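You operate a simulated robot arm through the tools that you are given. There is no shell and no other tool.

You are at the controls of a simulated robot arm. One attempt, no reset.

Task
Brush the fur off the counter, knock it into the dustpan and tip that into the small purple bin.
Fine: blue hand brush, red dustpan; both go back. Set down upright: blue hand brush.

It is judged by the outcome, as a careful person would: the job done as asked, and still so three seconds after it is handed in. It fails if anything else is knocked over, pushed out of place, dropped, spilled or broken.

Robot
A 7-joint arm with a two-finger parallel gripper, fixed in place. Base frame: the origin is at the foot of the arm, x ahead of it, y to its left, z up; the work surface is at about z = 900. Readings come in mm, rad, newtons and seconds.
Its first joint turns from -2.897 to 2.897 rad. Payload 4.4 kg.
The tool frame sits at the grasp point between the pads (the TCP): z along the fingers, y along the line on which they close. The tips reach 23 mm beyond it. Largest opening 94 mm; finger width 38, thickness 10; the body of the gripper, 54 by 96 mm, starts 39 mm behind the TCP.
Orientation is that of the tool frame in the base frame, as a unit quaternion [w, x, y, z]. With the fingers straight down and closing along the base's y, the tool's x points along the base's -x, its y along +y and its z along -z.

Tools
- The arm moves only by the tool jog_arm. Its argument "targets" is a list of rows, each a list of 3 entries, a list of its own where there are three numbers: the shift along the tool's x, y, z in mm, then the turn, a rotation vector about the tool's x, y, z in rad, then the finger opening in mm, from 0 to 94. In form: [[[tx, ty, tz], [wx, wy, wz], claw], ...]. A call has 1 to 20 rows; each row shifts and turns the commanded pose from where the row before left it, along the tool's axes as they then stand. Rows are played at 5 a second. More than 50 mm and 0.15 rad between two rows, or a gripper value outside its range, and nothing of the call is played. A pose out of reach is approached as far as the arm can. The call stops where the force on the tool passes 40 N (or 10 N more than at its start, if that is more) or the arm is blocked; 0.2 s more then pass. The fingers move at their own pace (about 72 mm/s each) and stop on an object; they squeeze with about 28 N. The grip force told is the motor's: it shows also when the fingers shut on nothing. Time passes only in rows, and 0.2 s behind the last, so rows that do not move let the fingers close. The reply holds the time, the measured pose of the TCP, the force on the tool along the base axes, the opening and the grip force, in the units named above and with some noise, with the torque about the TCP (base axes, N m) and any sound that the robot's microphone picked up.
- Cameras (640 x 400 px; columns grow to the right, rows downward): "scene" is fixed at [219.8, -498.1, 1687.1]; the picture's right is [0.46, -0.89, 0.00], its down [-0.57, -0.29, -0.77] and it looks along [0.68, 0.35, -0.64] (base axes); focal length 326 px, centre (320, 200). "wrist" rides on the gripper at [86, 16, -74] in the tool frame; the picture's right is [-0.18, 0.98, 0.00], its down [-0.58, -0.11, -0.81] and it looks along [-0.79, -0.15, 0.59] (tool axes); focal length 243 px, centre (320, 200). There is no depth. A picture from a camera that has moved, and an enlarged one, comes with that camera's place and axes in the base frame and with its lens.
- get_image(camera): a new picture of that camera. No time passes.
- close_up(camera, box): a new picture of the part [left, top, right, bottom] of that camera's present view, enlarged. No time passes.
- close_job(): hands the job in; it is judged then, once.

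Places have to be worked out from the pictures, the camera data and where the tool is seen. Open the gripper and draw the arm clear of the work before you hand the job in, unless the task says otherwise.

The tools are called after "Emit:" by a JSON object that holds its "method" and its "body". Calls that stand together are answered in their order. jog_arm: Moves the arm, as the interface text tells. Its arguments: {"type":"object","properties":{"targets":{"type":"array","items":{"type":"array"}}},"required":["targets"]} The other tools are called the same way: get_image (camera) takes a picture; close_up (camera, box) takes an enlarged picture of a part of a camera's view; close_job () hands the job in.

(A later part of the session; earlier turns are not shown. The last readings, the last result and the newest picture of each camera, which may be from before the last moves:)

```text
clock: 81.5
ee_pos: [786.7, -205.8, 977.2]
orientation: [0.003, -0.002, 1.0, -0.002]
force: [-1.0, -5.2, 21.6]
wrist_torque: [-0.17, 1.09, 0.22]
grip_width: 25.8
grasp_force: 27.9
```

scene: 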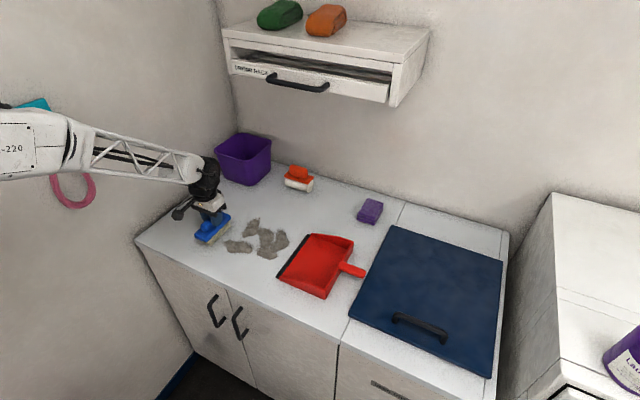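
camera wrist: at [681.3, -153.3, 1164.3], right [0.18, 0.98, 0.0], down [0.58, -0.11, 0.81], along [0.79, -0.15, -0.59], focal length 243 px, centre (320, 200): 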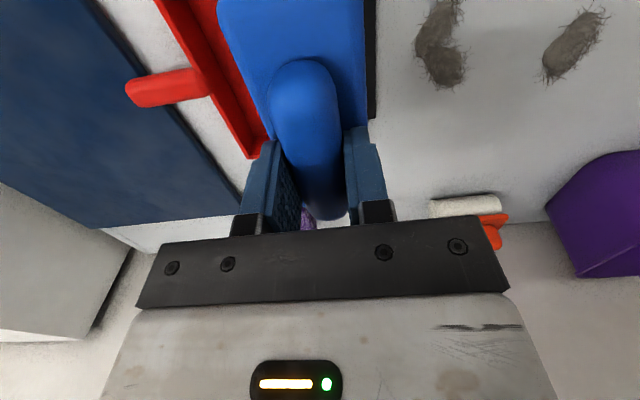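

Floor contact is at TCP z≈977, so the taps did land but released nothing visible. I want to see the bristle underside: raise the brush high above the pan and tilt it toward the scene camera.

Emit:
{"method": "jog_arm", "body": {"targets": [[[0, 0, -30], [0, 0, 0], 15], [[5, 0, -45], [0, 0, 0], 15], [[5, 0, -45], [0, 0, 0], 15], [[5, 0, -45], [0, 0, 0], 15], [[5, 0, -45], [0, 0, 0], 15], [[5, 0, -45], [0, 0, 0], 15], [[5, 0, -45], [0, 0, 0], 15], [[5, 0, -45], [0, 0, 0], 15], [[0, 0, 0], [0, 0.15, 0], 15], [[0, 0, 0], [0, 0.15, 0], 15], [[0, 0, 0], [0, 0.15, 0], 15], [[0, 0, 0], [0, 0.15, 0], 15], [[0, 0, 0], [0, 0.15, 0], 15], [[0, 0, 0], [0, 0.15, 0], 15], [[0, 0, 0], [0, 0, 0], 15]]}}

Emit:
{"method": "get_image", "body": {"camera": "scene"}}

```text
clock: 84.7
ee_pos: [750.2, -205.4, 1320.6]
orientation: [-0.341, -0.002, 0.94, -0.002]
force: [0.7, 0.0, -1.1]
wrist_torque: [0.02, -0.06, -0.01]
grip_width: 25.6
grasp_force: 28.3
out of reach, approached as far as the arm can: row 13, 14
```

```text
taken
```

scene: 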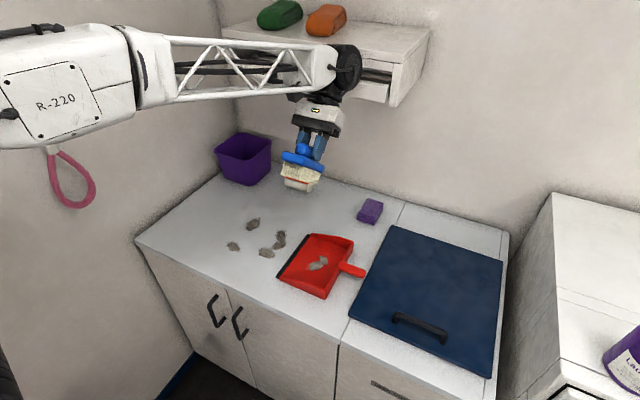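

The knock worked — there is now a gray clump in the middle of the pan. Let me look closely at the pan, brush and counter.

Emit:
{"method": "close_up", "body": {"camera": "scene", "box": [270, 225, 370, 305]}}

Emit:
{"method": "close_up", "body": {"camera": "scene", "box": [265, 120, 345, 200]}}

Emit:
{"method": "close_up", "body": {"camera": "scene", "box": [205, 200, 305, 270]}}

```text
5.00 times, centred on (320, 265) of scene
camera zoom: at [219.8, -498.1, 1687.1], right [0.46, -0.89, 0.0], down [-0.57, -0.29, -0.77], along [0.68, 0.35, -0.64], focal length 1630 px, centre (320, -125)
```

zoom: 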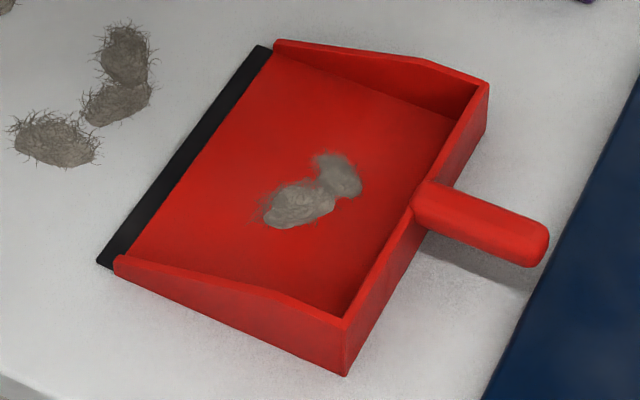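

```text
5.00 times, centred on (305, 160) of scene
camera zoom: at [219.8, -498.1, 1687.1], right [0.46, -0.89, 0.0], down [-0.57, -0.29, -0.77], along [0.68, 0.35, -0.64], focal length 1630 px, centre (395, 400)
```

zoom: 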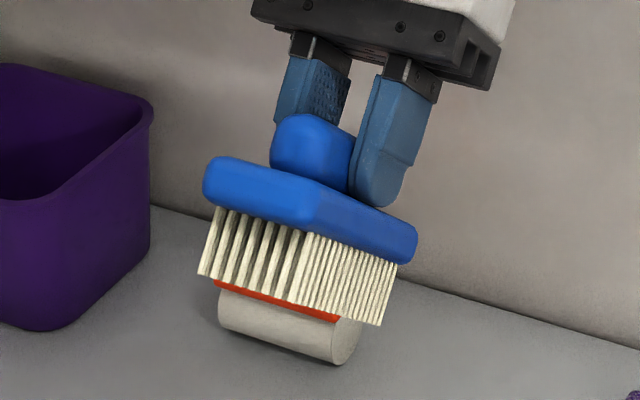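

```text
5.71 times, centred on (255, 235) of scene
camera zoom: at [219.8, -498.1, 1687.1], right [0.46, -0.89, 0.0], down [-0.57, -0.29, -0.77], along [0.68, 0.35, -0.64], focal length 1862 px, centre (691, 0)
```

zoom: 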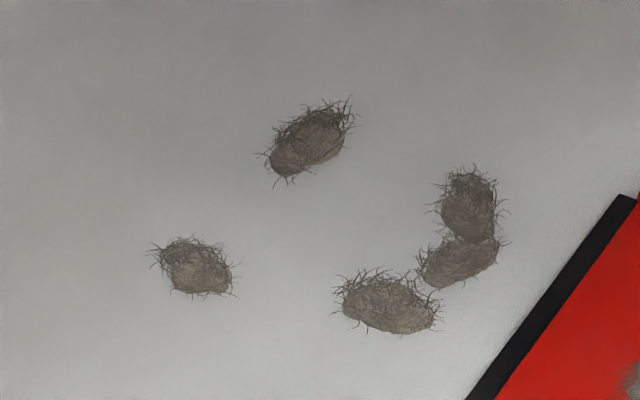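

Pan holds a pile at its centre and the bristles look clean. Five clumps remain: (723,75), (838,82), (752,−36), (841,−28), (795,−54). I untilt and return to the near lane for repeated strokes.

Emit:
{"method": "jog_arm", "body": {"targets": [[[0, 0, 0], [0, -0.1396, 0], 15], [[0, 0, 0], [0, -0.1396, 0], 15], [[0, 0, 0], [0, -0.1396, 0], 15], [[0, 0, 0], [0, -0.1396, 0], 15], [[0, 0, 0], [0, -0.1396, 0], 15], [[1.5, 33.5, 31], [0, 0, 0], 15], [[1.5, 33.5, 31], [0, 0, 0], 15], [[1.5, 33.5, 31], [0, 0, 0], 15], [[1.5, 33.5, 31], [0, 0, 0], 15], [[1.5, 33.5, 31], [0, 0, 0], 15], [[1.5, 33.5, 31], [0, 0, 0], 15], [[1.5, 33.5, 31], [0, 0, 0], 15], [[1.5, 33.5, 31], [0, 0, 0], 15], [[1.5, 33.5, 31], [0, 0, 0], 15], [[1.5, 33.5, 31], [0, 0, 0], 15], [[0, 0, 0], [0, 0, 0], 15]]}}

```text
clock: 88.1
ee_pos: [733.5, 130.9, 1011.0]
orientation: [0.003, -0.002, 1.0, -0.002]
force: [0.1, 0.2, -1.4]
wrist_torque: [0.01, -0.03, -0.01]
grip_width: 25.6
grasp_force: 28.0
```

Emit:
{"method": "jog_arm", "body": {"targets": [[[0, 0, 20], [0, 0.006, 0], 15], [[0, 0, 15], [0, 0, 0], 15], [[0, 0, 2], [0, 0, 0], 15], [[0, 0, 0], [0, 0, 0], 15]]}}

Emit:
{"method": "jog_arm", "body": {"targets": [[[0, 0, 1], [0, 0, 0], 15], [[0, 0, 0], [0, 0, 0], 15]]}}

```text
clock: 89.1
ee_pos: [734.1, 129.5, 973.8]
orientation: [-0.001, -0.002, 1.0, -0.001]
force: [0.7, -0.2, 2.8]
wrist_torque: [0.12, -0.23, 0.02]
grip_width: 25.7
grasp_force: 27.6
```

```text
clock: 89.7
ee_pos: [735.3, 130.1, 972.0]
orientation: [-0.001, -0.002, 1.0, -0.001]
force: [-1.3, 4.2, 15.4]
wrist_torque: [0.3, -0.58, 0.17]
grip_width: 25.7
grasp_force: 27.6
```

Contact 15 N. Full stroke from y=130 to y≈−78 along x≈735.

Emit:
{"method": "jog_arm", "body": {"targets": [[[0, -16, -0.3], [0, -0.002, 0], 15], [[0, -20, 0], [0, 0, 0], 15], [[0, -20, 0], [0, 0, 0], 15], [[0, -20, 0], [0, 0, 0], 15], [[0, -20, 0], [0, 0, 0], 15], [[0, -20, 0], [0, 0, 0], 15], [[0, -20, 0], [0, 0, 0], 15], [[0, -20, 0], [0, 0, 0], 15], [[0, -20, 0], [0, 0, 0], 15], [[0, -20, 0], [0, 0, 0], 15], [[0, -12, 0], [0, 0, 0], 15], [[0, 0, 0], [0, 0, 0], 15]]}}

Emit:
{"method": "close_up", "body": {"camera": "scene", "box": [200, 190, 340, 280]}}

```text
clock: 92.3
ee_pos: [736.5, -78.1, 974.2]
orientation: [-0.001, -0.002, 1.0, -0.001]
force: [-0.2, 0.2, -1.6]
wrist_torque: [0.0, 0.01, -0.02]
grip_width: 25.6
grasp_force: 27.9
```

```text
4.44 times, centred on (270, 235) of scene
camera zoom: at [219.8, -498.1, 1687.1], right [0.46, -0.89, 0.0], down [-0.57, -0.29, -0.77], along [0.68, 0.35, -0.64], focal length 1448 px, centre (542, 44)
```

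zoom: 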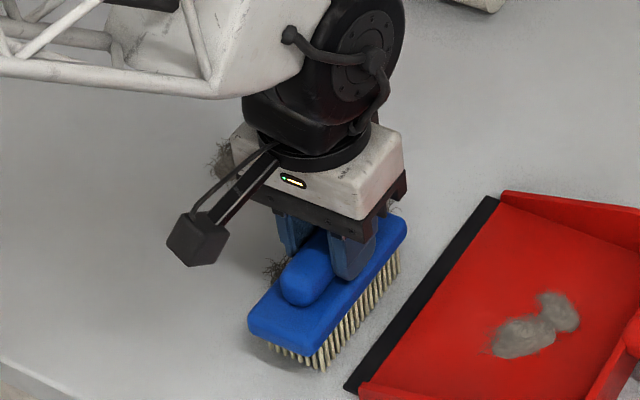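

The clump at (723, 75) is gone. Contact faded near the end, so I press again and work over the clump at (752, −36).

Emit:
{"method": "jog_arm", "body": {"targets": [[[0, 0, 1.2], [0, 0, 0], 15], [[0, 0, 0], [0, 0, 0], 15]]}}

Emit:
{"method": "jog_arm", "body": {"targets": [[[0, 0, 0.8], [0, 0, 0], 15], [[0, 0, 0], [0, 0, 0], 15]]}}

```text
clock: 92.9
ee_pos: [736.0, -78.5, 971.7]
orientation: [-0.001, -0.002, 1.0, -0.002]
force: [0.7, 0.1, -1.9]
wrist_torque: [-0.02, -0.05, 0.01]
grip_width: 25.5
grasp_force: 27.6
```

```text
clock: 93.5
ee_pos: [736.4, -78.7, 971.9]
orientation: [0.0, -0.002, 1.0, -0.002]
force: [1.6, 1.2, 6.7]
wrist_torque: [0.19, -0.5, 0.07]
grip_width: 25.8
grasp_force: 27.9
```

Contact ~7 N. Stroke back to y≈20 and forward again, staying in contact.

Emit:
{"method": "jog_arm", "body": {"targets": [[[-1, 20, 0], [0, 0, 0], 15], [[-1, 20, 0], [0, 0, 0], 15], [[-1, 20, 0], [0, 0, 0], 15], [[-1, 20, 0], [0, 0, 0], 15], [[-1, 20, 0], [0, 0, 0], 15], [[-1, -20, 0.3], [0, 0, 0], 15], [[-1, -20, 0], [0, 0, 0], 15], [[-1, -20, 0.2], [0, 0, 0], 15], [[-1, -20, 0], [0, 0, 0], 15], [[-1, -20, 0.2], [0, 0, 0], 15], [[0, 0, 0], [0, 0, 0], 15]]}}

Emit:
{"method": "close_up", "body": {"camera": "scene", "box": [200, 190, 340, 280]}}

Emit:
{"method": "get_image", "body": {"camera": "wrist"}}

```text
clock: 95.9
ee_pos: [746.2, -79.1, 972.5]
orientation: [0.0, -0.002, 1.0, -0.002]
force: [0.1, 12.5, 36.2]
wrist_torque: [0.59, 0.2, -0.01]
grip_width: 25.5
grasp_force: 27.3
```

```text
4.44 times, centred on (270, 235) of scene
camera zoom: at [219.8, -498.1, 1687.1], right [0.46, -0.89, 0.0], down [-0.57, -0.29, -0.77], along [0.68, 0.35, -0.64], focal length 1448 px, centre (542, 44)
```

zoom: 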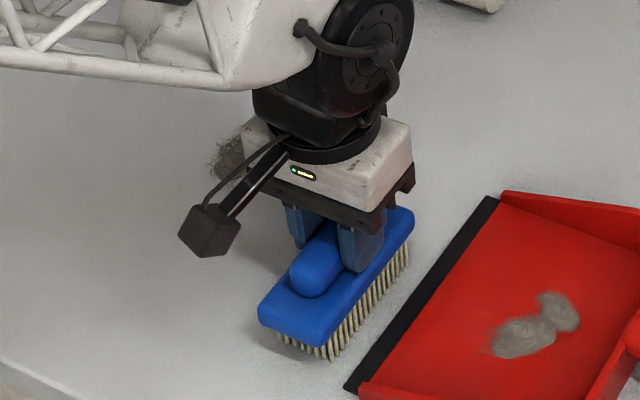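

```text
taken
camera wrist: at [659.4, -63.4, 1046.8], right [0.18, 0.98, 0.0], down [0.58, -0.1, 0.81], along [0.79, -0.15, -0.59], focal length 243 px, centre (320, 200)
```

wrist: 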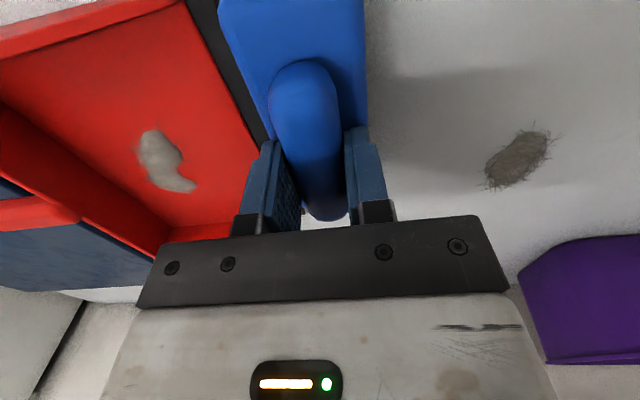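

Only the far clump at (838, 82) is visible now; others near x 800–840 may be hidden behind the hand. I lift off and carry the brush over the pan to knock it out.

Emit:
{"method": "jog_arm", "body": {"targets": [[[0, 0, -6], [0, 0, 0], 15], [[0, 0, -10], [0, 0, 0], 15], [[-13, -40, 0], [0, 0, 0], 15], [[-13, -40, 0], [0, 0, 0], 15], [[-12, -42, 0], [0, 0, 0], 15], [[0, 0, 0], [0, 0, 0], 15]]}}

Emit:
{"method": "jog_arm", "body": {"targets": [[[0, 0, 15], [0, 0, 0], 15], [[0, 0, -15], [0, 0, 0], 15], [[0, 0, 16], [0, 0, 0], 15], [[0, 0, -20], [0, 0, 0], 15], [[0, 0, 0], [0, 0, 0], 15]]}}

Emit:
{"method": "get_image", "body": {"camera": "wrist"}}

Emit:
{"method": "close_up", "body": {"camera": "scene", "box": [210, 190, 390, 310]}}

```text
clock: 97.3
ee_pos: [781.4, -202.2, 988.2]
orientation: [0.0, -0.002, 1.0, -0.002]
force: [0.4, 0.4, -1.0]
wrist_torque: [0.02, 0.0, -0.01]
grip_width: 25.6
grasp_force: 28.4
```

```text
clock: 98.1
ee_pos: [785.3, -203.6, 977.6]
orientation: [0.002, -0.002, 1.0, -0.002]
force: [0.4, -0.3, 4.5]
wrist_torque: [0.19, 0.34, -0.02]
grip_width: 25.6
grasp_force: 28.0
stopped in row 4: the force on the tool passed its limit at 55 N (the readings are from after the stop); the commanded pose is now the measured one
```

```text
taken
camera wrist: at [698.7, -187.0, 1052.5], right [0.18, 0.98, 0.0], down [0.58, -0.1, 0.81], along [0.8, -0.15, -0.59], focal length 243 px, centre (320, 200)
```

wrist: 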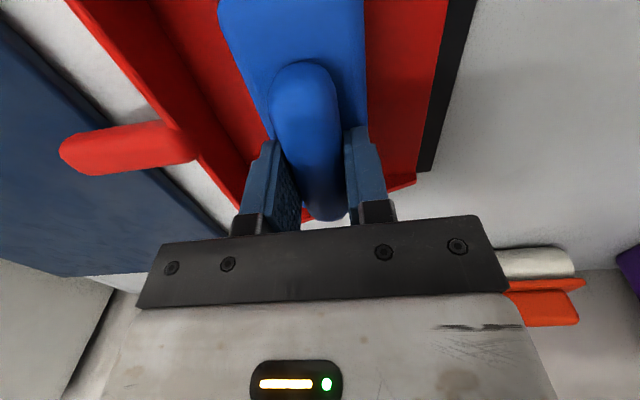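

```text
3.33 times, centred on (300, 250) of scene
camera zoom: at [219.8, -498.1, 1687.1], right [0.46, -0.89, 0.0], down [-0.57, -0.29, -0.77], along [0.68, 0.35, -0.64], focal length 1086 px, centre (387, 33)
```

zoom: 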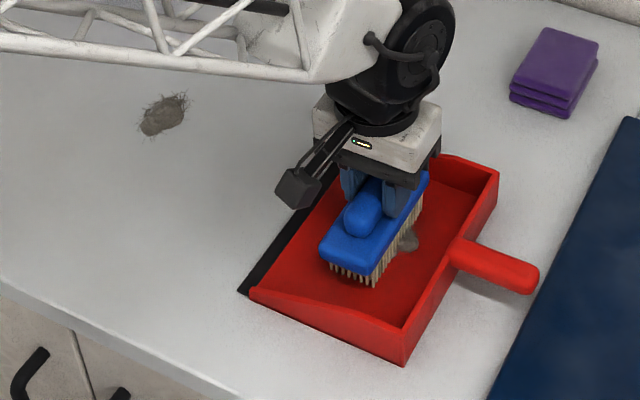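

Knock registered (55 N). Only one clump, at about (838, 82), remains on the counter. I lift the brush to view the pan contents.

Emit:
{"method": "jog_arm", "body": {"targets": [[[0, 0, -30], [0, 0, 0], 15], [[0, 20, -40], [0, 0, 0], 15], [[0, 40, -20], [0, 0, 0], 15], [[0, 45, 0], [0, 0, 0], 15], [[0, 45, 0], [0, 0, 0], 15], [[0, 45, 0], [0, 0, 0], 15], [[0, 0, 0], [0, 0, 0], 15]]}}

Emit:
{"method": "close_up", "body": {"camera": "scene", "box": [210, 190, 390, 310]}}

Emit:
{"method": "get_image", "body": {"camera": "wrist"}}

```text
clock: 99.7
ee_pos: [783.6, -7.2, 1062.6]
orientation: [0.002, -0.001, 1.0, -0.002]
force: [0.4, 0.0, -1.3]
wrist_torque: [0.02, 0.01, -0.01]
grip_width: 25.7
grasp_force: 27.7
```

```text
3.33 times, centred on (300, 250) of scene
camera zoom: at [219.8, -498.1, 1687.1], right [0.46, -0.89, 0.0], down [-0.57, -0.29, -0.77], along [0.68, 0.35, -0.64], focal length 1086 px, centre (387, 33)
```

zoom: 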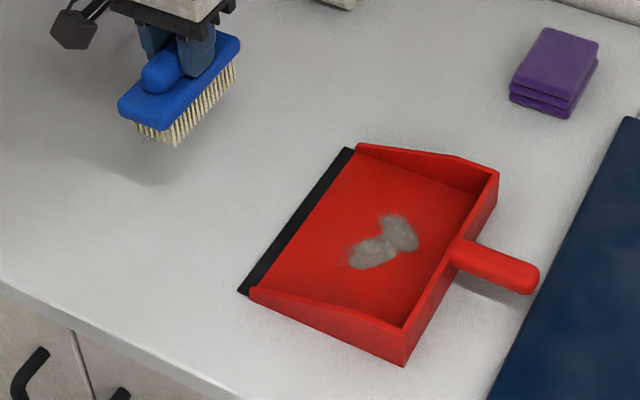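

```text
taken
camera wrist: at [696.4, 8.3, 1138.2], right [0.18, 0.98, 0.0], down [0.58, -0.1, 0.81], along [0.8, -0.15, -0.59], focal length 243 px, centre (320, 200)
```

wrist: 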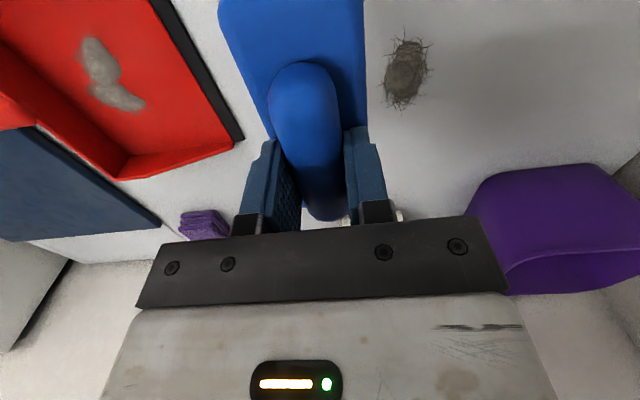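

Emit:
{"method": "close_up", "body": {"camera": "scene", "box": [235, 190, 295, 240]}}

Emit:
{"method": "close_up", "body": {"camera": "scene", "box": [270, 225, 370, 305]}}

```text
8.00 times, centred on (265, 215) of scene
camera zoom: at [219.8, -498.1, 1687.1], right [0.46, -0.89, 0.0], down [-0.57, -0.29, -0.77], along [0.68, 0.35, -0.64], focal length 2607 px, centre (760, 80)
```

zoom: 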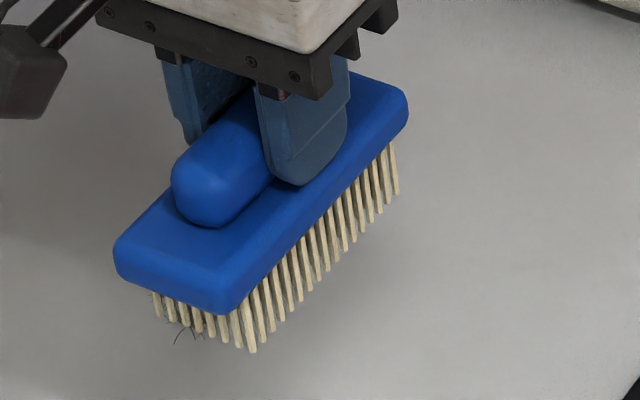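

```text
5.00 times, centred on (320, 265) of scene
camera zoom: at [219.8, -498.1, 1687.1], right [0.46, -0.89, 0.0], down [-0.57, -0.29, -0.77], along [0.68, 0.35, -0.64], focal length 1630 px, centre (320, -125)
```

zoom: 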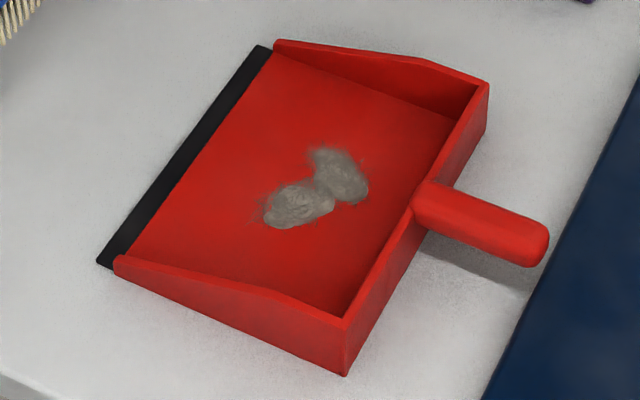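

A few hairs still hang under the bristles, and the pan pile grew a little, so knocks release it in part. I first brush the last clump: move to (836, 138) and lower to contact.

Emit:
{"method": "jog_arm", "body": {"targets": [[[-13, 36, 8], [0, 0.004, 0], 15], [[-13, 36, 8], [0, 0, 0], 15], [[-13, 36, 8], [0, 0, 0], 15], [[-13, 37, 8], [0, 0, 0], 15], [[0, 0, 30], [0, 0, 0], 15], [[0, 0, 24], [0, 0, 0], 15], [[0, 0, 0], [0, 0, 0], 15]]}}

Emit:
{"method": "jog_arm", "body": {"targets": [[[0, 0, 2], [0, 0, 0], 15], [[0, 0, 1.5], [0, 0, 0], 15], [[0, 0, 0], [0, 0, 0], 15]]}}

```text
clock: 101.3
ee_pos: [836.4, 139.1, 981.0]
orientation: [0.0, -0.001, 1.0, -0.001]
force: [-0.4, -0.4, -1.4]
wrist_torque: [0.04, -0.03, 0.01]
grip_width: 25.6
grasp_force: 28.3
```

```text
clock: 102.1
ee_pos: [835.5, 137.1, 977.4]
orientation: [0.0, -0.002, 1.0, -0.002]
force: [0.0, 0.7, -1.1]
wrist_torque: [-0.05, 0.02, 0.02]
grip_width: 25.6
grasp_force: 27.7
```

Emit:
{"method": "jog_arm", "body": {"targets": [[[0, 0, 2], [0, 0, 0], 15], [[0, 0, 1.5], [0, 0, 0], 15], [[0, 0, 0], [0, 0, 0], 15]]}}

Emit:
{"method": "jog_arm", "body": {"targets": [[[0, 0, 0.8], [0, 0, 0], 15], [[0, 0, 0], [0, 0, 0], 15]]}}

Emit:
{"method": "jog_arm", "body": {"targets": [[[0, 0, 0.8], [0, 0, 0], 15], [[0, 0, 0], [0, 0, 0], 15]]}}

```text
clock: 102.9
ee_pos: [836.2, 137.6, 973.3]
orientation: [-0.001, -0.002, 1.0, -0.002]
force: [0.5, 0.0, -1.3]
wrist_torque: [0.02, -0.01, -0.02]
grip_width: 25.5
grasp_force: 28.3
```

```text
clock: 103.5
ee_pos: [836.5, 137.9, 972.7]
orientation: [-0.001, -0.002, 1.0, -0.002]
force: [-0.1, 0.6, -1.0]
wrist_torque: [0.02, -0.03, 0.03]
grip_width: 25.3
grasp_force: 27.7
```

```text
clock: 104.1
ee_pos: [835.1, 138.6, 971.9]
orientation: [0.0, -0.002, 1.0, -0.002]
force: [1.1, -0.1, 1.5]
wrist_torque: [0.04, -0.2, -0.05]
grip_width: 25.6
grasp_force: 28.2
```

Contact begins. Press ~1 mm more and stroke over the clump: down to y≈15, back, and again.

Emit:
{"method": "jog_arm", "body": {"targets": [[[0, 0, 0.9], [0, 0, 0], 15], [[0, -20, 0], [0, 0, 0], 15], [[0, -20, 0], [0, 0, 0], 15], [[0, -20, 0], [0, 0, 0], 15], [[0, -20, 0], [0, 0, 0], 15], [[0, -20, 0], [0, 0, 0], 15], [[0, -20, 0], [0, 0, 0], 15], [[0, 0, 0], [0, 0, 0], 15]]}}

Emit:
{"method": "close_up", "body": {"camera": "scene", "box": [200, 190, 340, 280]}}

Emit:
{"method": "get_image", "body": {"camera": "wrist"}}

```text
clock: 106.0
ee_pos: [835.0, 18.6, 971.8]
orientation: [0.001, -0.002, 1.0, -0.002]
force: [-0.1, -0.2, 3.3]
wrist_torque: [-0.04, 0.2, 0.0]
grip_width: 25.5
grasp_force: 27.9
stopped in row 8: the force on the tool passed its limit at 40 N (the readings are from after the stop); the commanded pose is now the measured one
```

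```text
4.44 times, centred on (270, 235) of scene
camera zoom: at [219.8, -498.1, 1687.1], right [0.46, -0.89, 0.0], down [-0.57, -0.29, -0.77], along [0.68, 0.35, -0.64], focal length 1448 px, centre (542, 44)
```

zoom: 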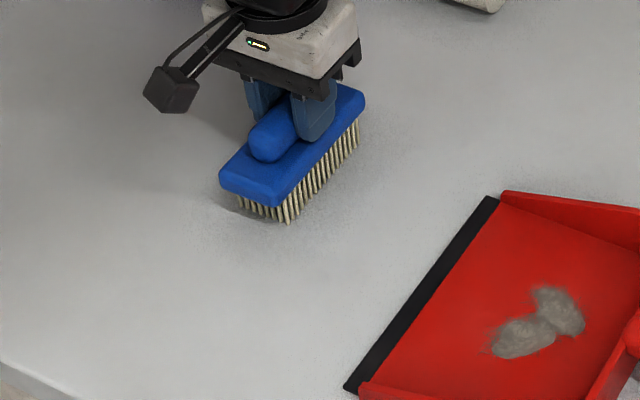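

```text
taken
camera wrist: at [748.5, 34.5, 1046.7], right [0.18, 0.98, 0.0], down [0.58, -0.1, 0.81], along [0.79, -0.15, -0.59], focal length 243 px, centre (320, 200)
```

wrist: 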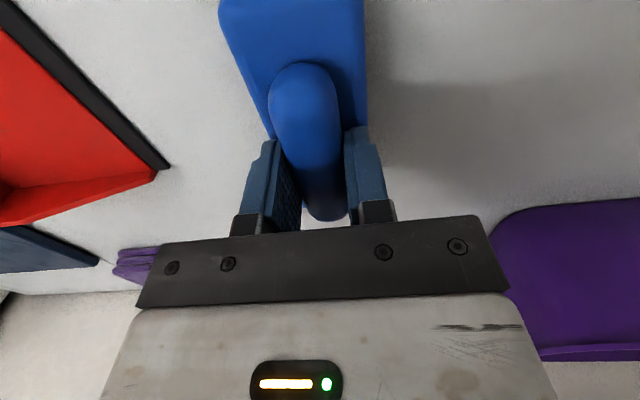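

The counter looks clear. I lift and carry the brush to the middle of the pan for several knocks.

Emit:
{"method": "jog_arm", "body": {"targets": [[[0, 0, -17], [0, 0, 0], 15], [[25, -40, 0], [0, 0, 0], 15], [[26, -43, 0], [0, 0, 0], 15], [[0, -45, 0], [0, 0, 0], 15], [[0, -45, 0], [0, 0, 0], 15], [[0, -45, 0], [0, 0, 0], 15], [[0, 0, 0], [0, 0, 0], 15]]}}

Emit:
{"method": "jog_arm", "body": {"targets": [[[0, 0, 14], [0, 0, 0], 15], [[0, 0, -14], [0, 0, 0], 15], [[0, 0, 0], [0, 0, 0], 15]]}}

Emit:
{"method": "jog_arm", "body": {"targets": [[[0, 0, 15], [0, 0, 0], 15], [[0, 0, -15], [0, 0, 0], 15], [[0, 0, 0], [0, 0, 0], 15]]}}

```text
refused: row 3 steps farther than a row can; nothing moved
```

```text
clock: 106.3
ee_pos: [837.1, 19.2, 972.1]
orientation: [0.005, -0.002, 1.0, -0.001]
force: [0.4, -0.8, 5.7]
wrist_torque: [0.06, 0.31, -0.01]
grip_width: 25.4
grasp_force: 28.2
stopped in row 1: the force on the tool passed its limit at 55 N (the readings are from after the stop); the commanded pose is now the measured one
```

```text
clock: 106.7
ee_pos: [838.4, 20.1, 973.0]
orientation: [0.007, -0.002, 1.0, -0.003]
force: [-0.1, 0.4, 5.6]
wrist_torque: [0.13, 0.41, 0.03]
grip_width: 25.5
grasp_force: 27.9
stopped in row 1: the force on the tool passed its limit at 56 N (the readings are from after the stop); the commanded pose is now the measured one
```

The travel call was refused (row too long), so those two taps landed on the counter instead. I lift up and check whether fur was shed there.

Emit:
{"method": "jog_arm", "body": {"targets": [[[0, 0, -20], [0, 0, 0], 15], [[0, 0, -40], [0, 0, 0], 15], [[20, 0, -30], [0, 0, 0], 15], [[0, 0, 0], [0, 0, 0], 15]]}}

Emit:
{"method": "close_up", "body": {"camera": "scene", "box": [210, 180, 350, 280]}}

Emit:
{"method": "get_image", "body": {"camera": "wrist"}}

```text
clock: 107.7
ee_pos: [815.3, 21.0, 1062.4]
orientation: [0.007, -0.001, 1.0, -0.002]
force: [-0.3, -0.5, -1.4]
wrist_torque: [-0.02, -0.02, -0.04]
grip_width: 25.6
grasp_force: 28.1
```

```text
4.00 times, centred on (280, 230) of scene
camera zoom: at [219.8, -498.1, 1687.1], right [0.46, -0.89, 0.0], down [-0.57, -0.29, -0.77], along [0.68, 0.35, -0.64], focal length 1304 px, centre (480, 80)
```

zoom: 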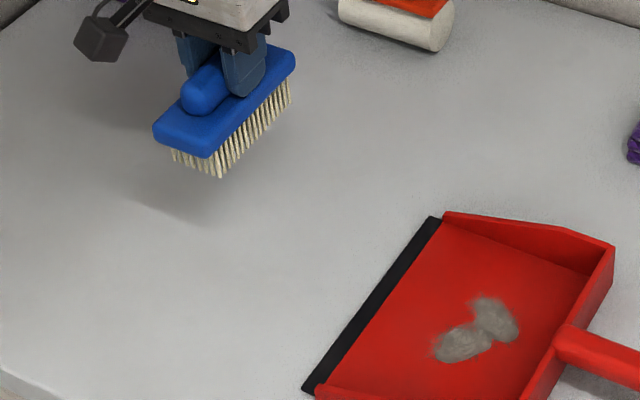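

```text
taken
camera wrist: at [726.8, 36.7, 1136.7], right [0.18, 0.98, 0.0], down [0.57, -0.1, 0.81], along [0.8, -0.15, -0.58], focal length 243 px, centre (320, 200)
```

wrist: 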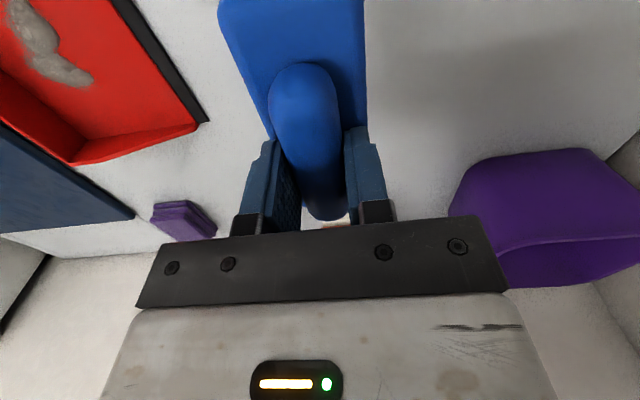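

The counter is clean under where it tapped; nothing was shed. I level the tool and move over the pan.

Emit:
{"method": "jog_arm", "body": {"targets": [[[5.2, -36.8, 12], [0, 0.013, 0], 15], [[5.2, -36.8, 12], [0, 0, 0], 15], [[5.2, -36.8, 12], [0, 0, 0], 15], [[5.2, -36.8, 12], [0, 0, 0], 15], [[5.2, -36.8, 12], [0, 0, 0], 15], [[5.2, -36.8, 12], [0, 0, 0], 15], [[0, 0, 0], [0, 0, 0], 15]]}}

```text
clock: 109.3
ee_pos: [785.4, -201.8, 987.6]
orientation: [0.0, -0.002, 1.0, -0.002]
force: [0.0, -1.1, -1.6]
wrist_torque: [0.02, 0.02, -0.03]
grip_width: 25.4
grasp_force: 28.2
```

Now a sharp knock on the pan floor, with the hand rising right after.

Emit:
{"method": "jog_arm", "body": {"targets": [[[0, 0, 14], [0, 0, 0], 15], [[0, 0, -14], [0, 0, 0], 15], [[0, 0, 0], [0, 0, 0], 15]]}}

Emit:
{"method": "close_up", "body": {"camera": "scene", "box": [270, 215, 370, 305]}}

```text
clock: 110.1
ee_pos: [784.6, -200.6, 988.8]
orientation: [0.0, -0.002, 1.0, -0.002]
force: [-0.1, -0.2, -1.8]
wrist_torque: [0.0, 0.0, 0.0]
grip_width: 25.7
grasp_force: 27.8
```

```text
4.44 times, centred on (320, 260) of scene
camera zoom: at [219.8, -498.1, 1687.1], right [0.46, -0.89, 0.0], down [-0.57, -0.29, -0.77], along [0.68, 0.35, -0.64], focal length 1448 px, centre (320, -67)
```

zoom: 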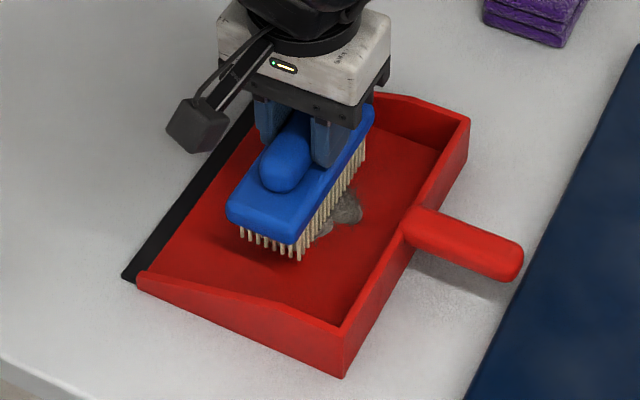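

Emit:
{"method": "jog_arm", "body": {"targets": [[[0, 0, 16], [0, 0, 0], 15], [[0, 0, -16], [0, 0, 0], 15], [[0, 0, 0], [0, 0, 0], 15]]}}

```text
clock: 110.9
ee_pos: [786.5, -201.4, 990.8]
orientation: [0.0, -0.002, 1.0, -0.001]
force: [-0.6, -0.2, -1.5]
wrist_torque: [-0.02, 0.0, -0.01]
grip_width: 25.7
grasp_force: 27.9
```

Add a short dwell so the knock fully lands.

Emit:
{"method": "jog_arm", "body": {"targets": [[[0, 0, 18], [0, 0, 0], 15], [[0, 0, 0], [0, 0, 0], 15]]}}

```text
clock: 111.4
ee_pos: [788.6, -203.3, 977.5]
orientation: [0.002, -0.002, 1.0, -0.003]
force: [-1.7, -0.1, 3.7]
wrist_torque: [0.11, 0.22, 0.03]
grip_width: 25.6
grasp_force: 27.8
stopped in row 2: the force on the tool passed its limit at 44 N (the readings are from after the stop); the commanded pose is now the measured one
```

The knock landed (44 N). I lift 20 mm and knock twice more the same way.

Emit:
{"method": "jog_arm", "body": {"targets": [[[2, 0, -14], [0, 0, 0], 15], [[0, 0, 0], [0, 0, 0], 15], [[0, 0, 19], [0, 0, 0], 15], [[0, 0, 0], [0, 0, 0], 15]]}}

Emit:
{"method": "jog_arm", "body": {"targets": [[[0, 0, -14], [0, 0, 0], 15], [[0, 0, 0], [0, 0, 0], 15], [[0, 0, 19], [0, 0, 0], 15], [[0, 0, 0], [0, 0, 0], 15]]}}

Emit:
{"method": "jog_arm", "body": {"targets": [[[0, 0, -30], [0, 0, 0], 15], [[0, 0, -40], [0, 0, 0], 15], [[0, 45, 0], [0, 0, 0], 15], [[0, 45, 0], [0, 0, 0], 15], [[0, 45, 0], [0, 0, 0], 15], [[0, 45, 0], [0, 0, 0], 15], [[0, 0, 0], [0, 0, 0], 15]]}}

Emit:
{"method": "close_up", "body": {"camera": "scene", "box": [210, 190, 390, 310]}}

Emit:
{"method": "get_image", "body": {"camera": "wrist"}}

```text
clock: 112.3
ee_pos: [787.8, -204.5, 977.1]
orientation: [0.004, -0.003, 1.0, -0.004]
force: [-2.0, 1.0, 4.2]
wrist_torque: [0.16, 0.36, 0.01]
grip_width: 26.0
grasp_force: 28.0
stopped in row 4: the force on the tool passed its limit at 45 N (the readings are from after the stop); the commanded pose is now the measured one
```

```text
clock: 113.2
ee_pos: [788.0, -205.7, 978.0]
orientation: [0.008, -0.003, 1.0, -0.004]
force: [-0.5, 0.2, 4.6]
wrist_torque: [0.16, 0.32, -0.02]
grip_width: 25.7
grasp_force: 28.2
stopped in row 4: the force on the tool passed its limit at 45 N (the readings are from after the stop); the commanded pose is now the measured one
```

```text
clock: 114.8
ee_pos: [787.3, -25.8, 1046.4]
orientation: [0.008, -0.002, 1.0, -0.004]
force: [-0.3, 0.6, -1.7]
wrist_torque: [0.01, 0.01, 0.0]
grip_width: 25.4
grasp_force: 28.0
```

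```text
3.33 times, centred on (300, 250) of scene
camera zoom: at [219.8, -498.1, 1687.1], right [0.46, -0.89, 0.0], down [-0.57, -0.29, -0.77], along [0.68, 0.35, -0.64], focal length 1086 px, centre (387, 33)
```

zoom: 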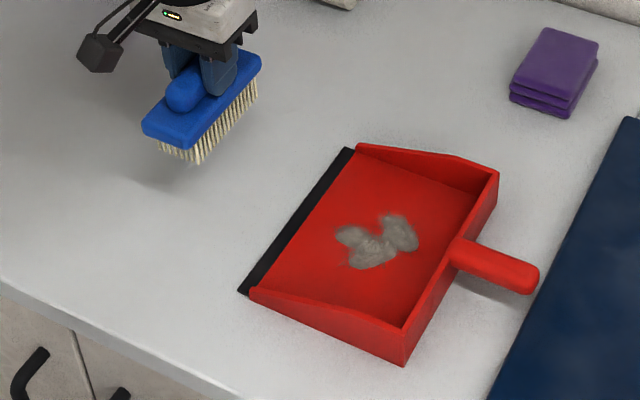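

```text
taken
camera wrist: at [699.6, -10.4, 1119.1], right [0.18, 0.98, -0.01], down [0.57, -0.1, 0.82], along [0.8, -0.15, -0.58], focal length 243 px, centre (320, 200)
```

wrist: 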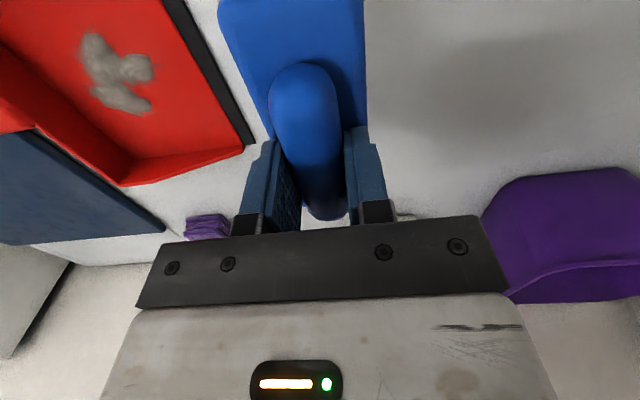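

The pile gained another lobe. I check the bristles for leftover hair.

Emit:
{"method": "close_up", "body": {"camera": "scene", "box": [235, 195, 305, 245]}}

Emit:
{"method": "close_up", "body": {"camera": "scene", "box": [280, 225, 360, 290]}}

```text
8.00 times, centred on (270, 220) of scene
camera zoom: at [219.8, -498.1, 1687.1], right [0.46, -0.89, 0.0], down [-0.57, -0.29, -0.77], along [0.68, 0.35, -0.64], focal length 2607 px, centre (720, 40)
```

zoom: 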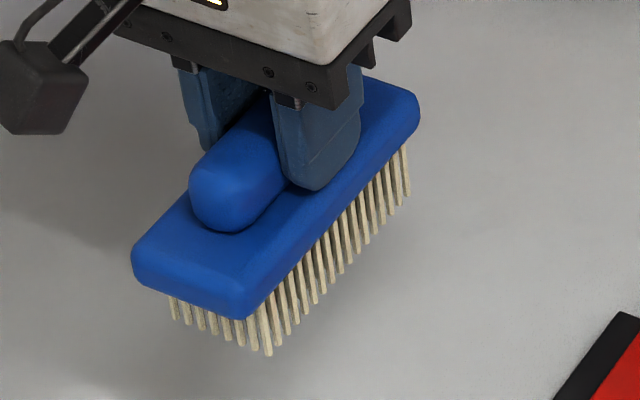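

```text
6.15 times, centred on (320, 258) of scene
camera zoom: at [219.8, -498.1, 1687.1], right [0.46, -0.89, 0.0], down [-0.57, -0.29, -0.77], along [0.68, 0.35, -0.64], focal length 2006 px, centre (320, -154)
```

zoom: 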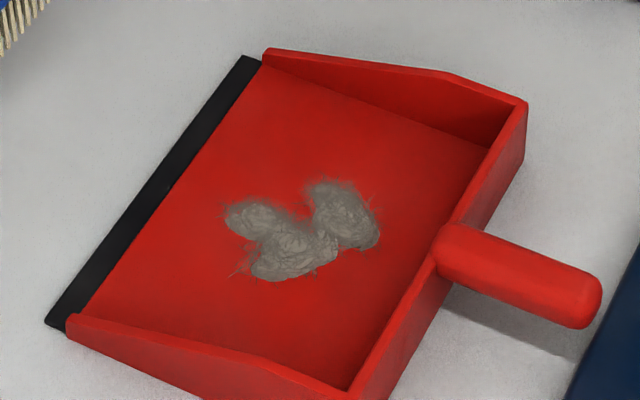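

To be sure the brush is empty, I return for another set of knocks and see whether the pile still grows.

Emit:
{"method": "jog_arm", "body": {"targets": [[[1, -44, 0], [0, 0.016, 0.006], 15], [[1, -44, 0], [0, 0, 0], 15], [[1, -44, 10], [0, 0, 0], 15], [[0, -43, 20], [0, 0, 0], 15], [[0, 0, 24], [0, 0, 0], 15], [[0, 0, 0], [0, 0, 0], 15]]}}

Emit:
{"method": "jog_arm", "body": {"targets": [[[0, 0, 20], [0, 0, 0], 15], [[0, 0, 0], [0, 0, 0], 15]]}}

Emit:
{"method": "jog_arm", "body": {"targets": [[[0, 0, -14], [0, 0, 0], 15], [[0, 0, 0], [0, 0, 0], 15], [[0, 0, 20], [0, 0, 0], 15], [[0, 0, 0], [0, 0, 0], 15]]}}

Emit:
{"method": "jog_arm", "body": {"targets": [[[0, 0, -14], [0, 0, 0], 15], [[0, 0, 0], [0, 0, 0], 15], [[0, 0, 20], [0, 0, 0], 15], [[0, 0, 0], [0, 0, 0], 15]]}}

Emit:
{"method": "jog_arm", "body": {"targets": [[[0, 0, -14], [0, 0, 0], 15], [[0, 0, 0], [0, 0, 0], 15], [[0, 0, 20], [0, 0, 0], 15], [[0, 0, 0], [0, 0, 0], 15]]}}

```text
clock: 116.2
ee_pos: [785.3, -199.1, 991.6]
orientation: [0.001, 0.001, 1.0, -0.005]
force: [0.2, 0.0, -1.1]
wrist_torque: [-0.04, 0.01, -0.01]
grip_width: 25.4
grasp_force: 27.6
```

```text
clock: 116.8
ee_pos: [784.9, -200.8, 977.2]
orientation: [0.002, 0.001, 1.0, -0.005]
force: [-0.7, 0.9, 3.1]
wrist_torque: [0.13, 0.09, -0.06]
grip_width: 25.8
grasp_force: 27.5
stopped in row 2: the force on the tool passed its limit at 43 N (the readings are from after the stop); the commanded pose is now the measured one
```

```text
clock: 117.7
ee_pos: [783.1, -201.6, 977.7]
orientation: [0.005, 0.001, 1.0, -0.005]
force: [-0.5, 0.5, 4.8]
wrist_torque: [0.2, 0.35, -0.05]
grip_width: 25.8
grasp_force: 27.7
stopped in row 4: the force on the tool passed its limit at 48 N (the readings are from after the stop); the commanded pose is now the measured one
```

```text
clock: 118.6
ee_pos: [786.4, -202.1, 977.5]
orientation: [0.009, 0.001, 1.0, -0.006]
force: [-0.4, 0.4, 4.5]
wrist_torque: [0.2, 0.3, -0.05]
grip_width: 25.9
grasp_force: 27.9
stopped in row 4: the force on the tool passed its limit at 47 N (the readings are from after the stop); the commanded pose is now the measured one
```

```text
clock: 119.5
ee_pos: [786.7, -203.3, 978.6]
orientation: [0.011, 0.001, 1.0, -0.007]
force: [0.4, 0.9, 5.1]
wrist_torque: [0.2, 0.28, -0.07]
grip_width: 25.8
grasp_force: 28.3
stopped in row 4: the force on the tool passed its limit at 44 N (the readings are from after the stop); the commanded pose is now the measured one
```

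Emit:
{"method": "jog_arm", "body": {"targets": [[[0, 0, -30], [0, 0.02, 0], 15], [[0, 0, -40], [0, 0, 0], 15], [[0, 45, 0], [0, 0, 0], 15], [[0, 45, 0], [0, 0, 0], 15], [[0, 45, 0], [0, 0, 0], 15], [[0, 45, 0], [0, 0, 0], 15], [[0, 0, 0], [0, 0, 0], 15]]}}

Emit:
{"method": "close_up", "body": {"camera": "scene", "box": [280, 225, 360, 290]}}

Emit:
{"method": "close_up", "body": {"camera": "scene", "box": [180, 180, 340, 280]}}

```text
clock: 121.1
ee_pos: [783.9, -23.6, 1045.7]
orientation: [0.001, 0.001, 1.0, -0.006]
force: [0.9, -0.3, -1.3]
wrist_torque: [-0.01, 0.0, 0.0]
grip_width: 25.6
grasp_force: 28.0
```

```text
6.15 times, centred on (320, 258) of scene
camera zoom: at [219.8, -498.1, 1687.1], right [0.46, -0.89, 0.0], down [-0.57, -0.29, -0.77], along [0.68, 0.35, -0.64], focal length 2006 px, centre (320, -154)
```

zoom: 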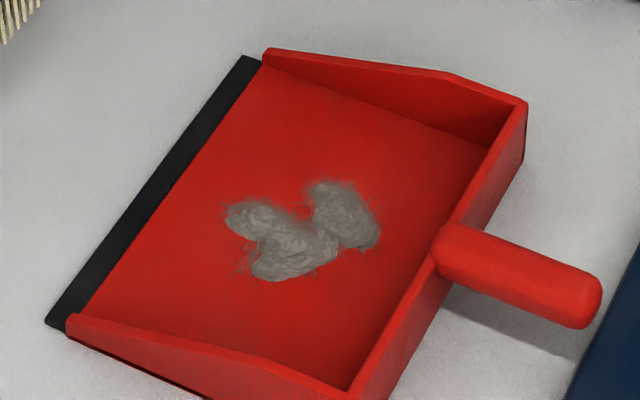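

```text
4.00 times, centred on (260, 230) of scene
camera zoom: at [219.8, -498.1, 1687.1], right [0.46, -0.89, 0.0], down [-0.57, -0.29, -0.77], along [0.68, 0.35, -0.64], focal length 1304 px, centre (560, 80)
```

zoom: 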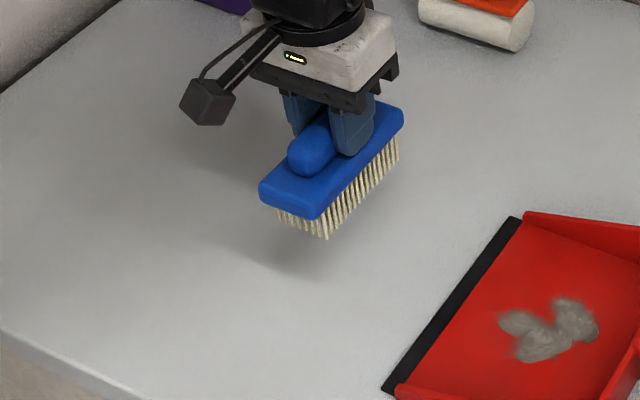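

No further growth, so the brush seems empty. To be certain I raise the brush and tilt its underside toward the scene camera.

Emit:
{"method": "jog_arm", "body": {"targets": [[[8, 0, -48], [0, 0, 0], 15], [[8, 0, -48], [0, 0, 0], 15], [[8, 0, -48], [0, 0, 0], 15], [[8, 0, -48], [0, 0, 0], 15], [[8, 0, -48], [0, 0, 0], 15], [[8, 0, -48], [0, 0, 0], 15], [[8, 0, -48], [0, 0, 0], 15], [[8, 0, -48], [0, 0, 0], 15], [[0, 0, 0], [0.07, 0.13, 0], 15], [[0, 0, 0], [0.07, 0.13, 0], 15], [[0, 0, 0], [0.07, 0.13, 0], 15], [[0, 0, 0], [0.07, 0.13, 0], 15], [[0, 0, 0], [0.07, 0.13, 0], 15], [[0, 0, 0], [0, 0, 0], 15]]}}

Emit:
{"method": "get_image", "body": {"camera": "scene"}}

```text
clock: 124.1
ee_pos: [722.4, -15.4, 1428.8]
orientation: [-0.256, 0.003, 0.956, -0.145]
force: [0.2, -0.2, -1.6]
wrist_torque: [0.01, -0.02, 0.01]
grip_width: 25.6
grasp_force: 28.4
out of reach, approached as far as the arm can: row 13
```

```text
taken
```

scene: 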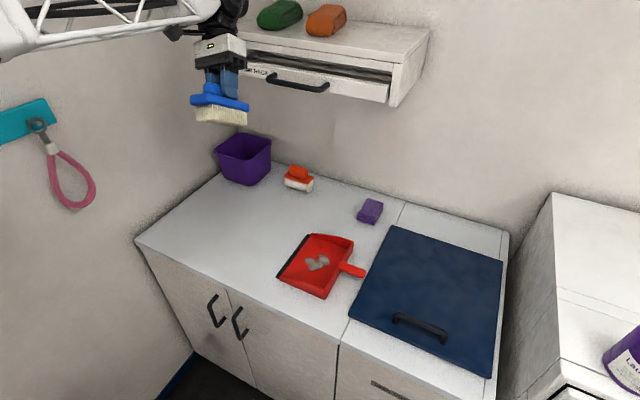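

Emit:
{"method": "close_up", "body": {"camera": "scene", "box": [180, 70, 260, 135]}}

Emit:
{"method": "close_up", "body": {"camera": "scene", "box": [140, 160, 380, 310]}}

```text
6.15 times, centred on (220, 102) of scene
camera zoom: at [219.8, -498.1, 1687.1], right [0.46, -0.89, 0.0], down [-0.57, -0.29, -0.77], along [0.68, 0.35, -0.64], focal length 2006 px, centre (935, 800)
```

zoom: 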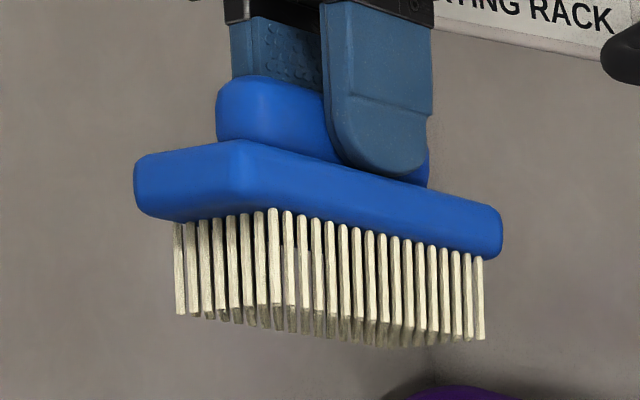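

```text
2.67 times, centred on (260, 235) of scene
camera zoom: at [219.8, -498.1, 1687.1], right [0.46, -0.89, 0.0], down [-0.57, -0.29, -0.77], along [0.68, 0.35, -0.64], focal length 869 px, centre (480, 107)
```

zoom: 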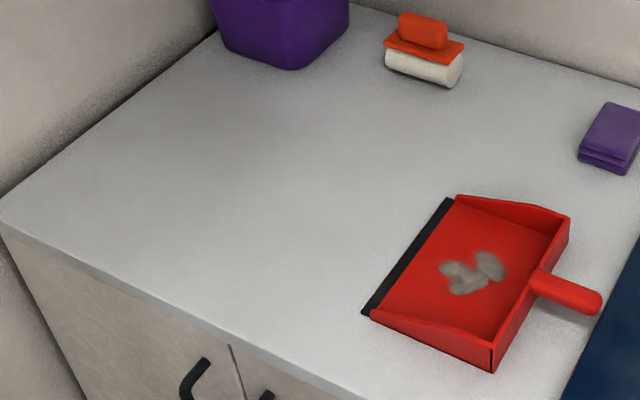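

Bristles are clean and the counter is spotless. I untilt and take the brush back above its home spot.

Emit:
{"method": "jog_arm", "body": {"targets": [[[0, 0, 0], [-0.0735, -0.1298, -0.0015], 15], [[0, 0, 0], [-0.0735, -0.1298, -0.0015], 15], [[0, 0, 0], [-0.0735, -0.1298, -0.0015], 15], [[0, 0, 0], [-0.0735, -0.1298, -0.0015], 15], [[0, 24.9, 35.9], [0, 0, 0], 15], [[0, 24.9, 35.9], [0, 0, 0], 15], [[0, 24.9, 35.9], [0, 0, 0], 15], [[0, 24.9, 35.9], [0, 0, 0], 15], [[0, 24.9, 35.9], [0, 0, 0], 15], [[0, 24.9, 35.9], [0, 0, 0], 15], [[0, 24.9, 35.9], [0, 0, 0], 15], [[0, 24.9, 35.9], [0, 0, 0], 15], [[0, 24.9, 35.9], [0, 0, 0], 15], [[0, 24.9, 35.9], [0, 0, 0], 15], [[0, 0, 0], [0, 0, 0], 15]]}}

Emit:
{"method": "jog_arm", "body": {"targets": [[[0, 0, 0], [0, 0, -0.1496], 15], [[0, 0, 0], [0, 0, -0.1496], 15], [[0, 0, 0], [0, 0, -0.1496], 15], [[0, 0, 0], [0, 0, -0.1496], 15], [[0, 0, 0], [0, 0, -0.1496], 15], [[0, 0, 0], [0, 0, -0.1496], 15], [[0, 0, 0], [0, 0, -0.1496], 15], [[0, 0, 0], [0, 0, -0.1496], 15], [[0, 0, 0], [0, 0, -0.1496], 15], [[0, 0, 0], [0, 0, -0.1496], 15], [[0, 0, 0], [0, 0, -0.1496], 15], [[0, 0, 0], [0, 0, 0], 15]]}}

```text
clock: 127.3
ee_pos: [723.0, 233.4, 1067.9]
orientation: [0.001, 0.0, 1.0, 0.001]
force: [-0.3, -0.3, -1.5]
wrist_torque: [0.01, -0.04, -0.03]
grip_width: 25.8
grasp_force: 27.8
```

```text
clock: 129.9
ee_pos: [721.0, 232.7, 1071.5]
orientation: [-0.001, 0.733, -0.68, 0.001]
force: [0.2, -1.0, -0.4]
wrist_torque: [0.02, 0.02, -0.01]
grip_width: 25.4
grasp_force: 27.9
```

Orientation matches the pickup. Lower to just above the counter, then feel for contact.

Emit:
{"method": "jog_arm", "body": {"targets": [[[-0.6, -1, 40], [0, 0, 0], 15], [[0, 0, 35], [0, 0, 0], 15], [[0, 0, 16], [0, 0, 0], 15], [[0, 0, 0], [0, 0, 0], 15]]}}

Emit:
{"method": "jog_arm", "body": {"targets": [[[0, 0, 2], [0, 0, 0], 15], [[0, 0, 0], [0, 0, 0], 15]]}}

Emit:
{"method": "close_up", "body": {"camera": "scene", "box": [150, 165, 250, 250]}}

```text
clock: 130.9
ee_pos: [721.1, 235.3, 978.9]
orientation: [-0.001, 0.733, -0.68, 0.0]
force: [-1.0, -0.2, -0.9]
wrist_torque: [0.05, 0.01, 0.0]
grip_width: 25.5
grasp_force: 28.6
```

```text
clock: 131.5
ee_pos: [721.8, 234.4, 977.6]
orientation: [-0.002, 0.733, -0.68, 0.0]
force: [-0.6, -0.1, -1.5]
wrist_torque: [0.02, -0.02, 0.03]
grip_width: 25.5
grasp_force: 27.7
```

```text
4.71 times, centred on (200, 208) of scene
camera zoom: at [219.8, -498.1, 1687.1], right [0.46, -0.89, 0.0], down [-0.57, -0.29, -0.77], along [0.68, 0.35, -0.64], focal length 1534 px, centre (885, 165)
```

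zoom: 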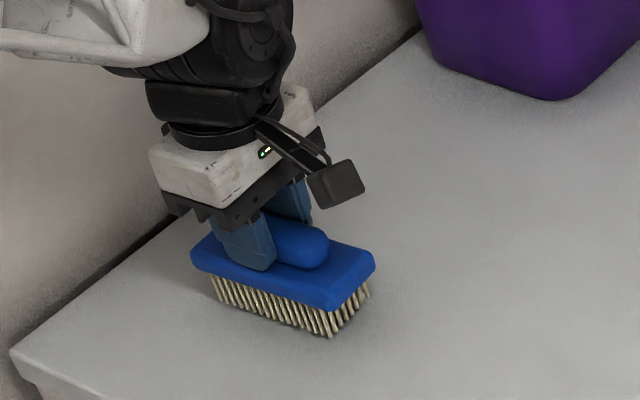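

Emit:
{"method": "jog_arm", "body": {"targets": [[[0, 0, 2], [0, 0, 0], 15], [[0, 0, 1], [0, 0, 0], 15], [[0, 0, 0], [0, 0, 0], 15]]}}

Emit:
{"method": "jog_arm", "body": {"targets": [[[0, 0, 1], [0, 0, 0], 15], [[0, 0, 0], [0, 0, 0], 15]]}}

```text
clock: 132.3
ee_pos: [722.8, 235.1, 974.2]
orientation: [-0.001, 0.733, -0.681, 0.0]
force: [0.3, 0.3, -1.3]
wrist_torque: [0.0, 0.02, 0.02]
grip_width: 25.4
grasp_force: 28.0
```

```text
clock: 132.9
ee_pos: [723.5, 233.4, 973.4]
orientation: [-0.002, 0.733, -0.68, 0.0]
force: [-0.7, 0.8, 2.9]
wrist_torque: [0.25, 0.07, -0.05]
grip_width: 25.4
grasp_force: 27.8
```

The brush stands on the counter at its home spot (TCP 723.5, 233.4, 973.4). Open the fingers and rise straight up.

Emit:
{"method": "jog_arm", "body": {"targets": [[[0, 0, 0], [0, 0, 0], 30], [[0, 0, 0], [0, 0, 0], 40], [[0, 0, 0], [0, 0, 0], 46], [[0, 0, 0], [0, 0, 0], 46], [[0, 0, -15], [0, 0, 0], 46], [[0, 0, -30], [0, 0, 0], 46], [[0, 0, -40], [0, 0, 0], 46], [[0, 0, -40], [0, 0, 0], 60], [[0, 0, 0], [0, 0, 0], 60]]}}

Emit:
{"method": "close_up", "body": {"camera": "scene", "box": [150, 165, 250, 250]}}

Emit:
{"method": "get_image", "body": {"camera": "wrist"}}

```text
clock: 134.9
ee_pos: [723.9, 231.0, 1099.1]
orientation: [0.0, 0.733, -0.68, -0.001]
force: [0.3, 0.1, -0.5]
wrist_torque: [-0.02, 0.0, -0.03]
grip_width: 60.1
grasp_force: 0.1
```

```text
4.71 times, centred on (200, 208) of scene
camera zoom: at [219.8, -498.1, 1687.1], right [0.46, -0.89, 0.0], down [-0.57, -0.29, -0.77], along [0.68, 0.35, -0.64], focal length 1534 px, centre (885, 165)
```

zoom: 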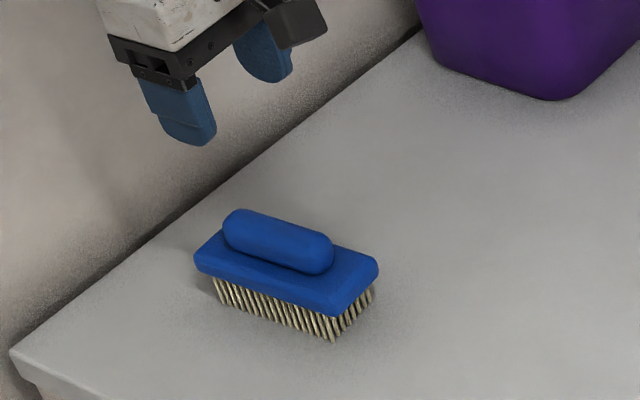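

```text
taken
camera wrist: at [715.1, 142.6, 1173.7], right [-0.99, 0.11, 0.0], down [0.06, 0.59, 0.81], along [0.09, 0.8, -0.59], focal length 243 px, centre (320, 200)
```

wrist: 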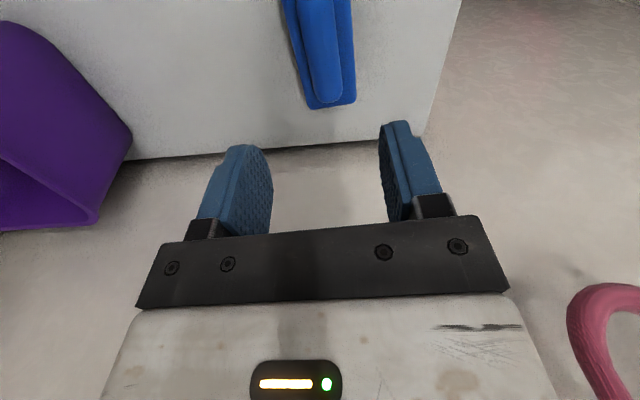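

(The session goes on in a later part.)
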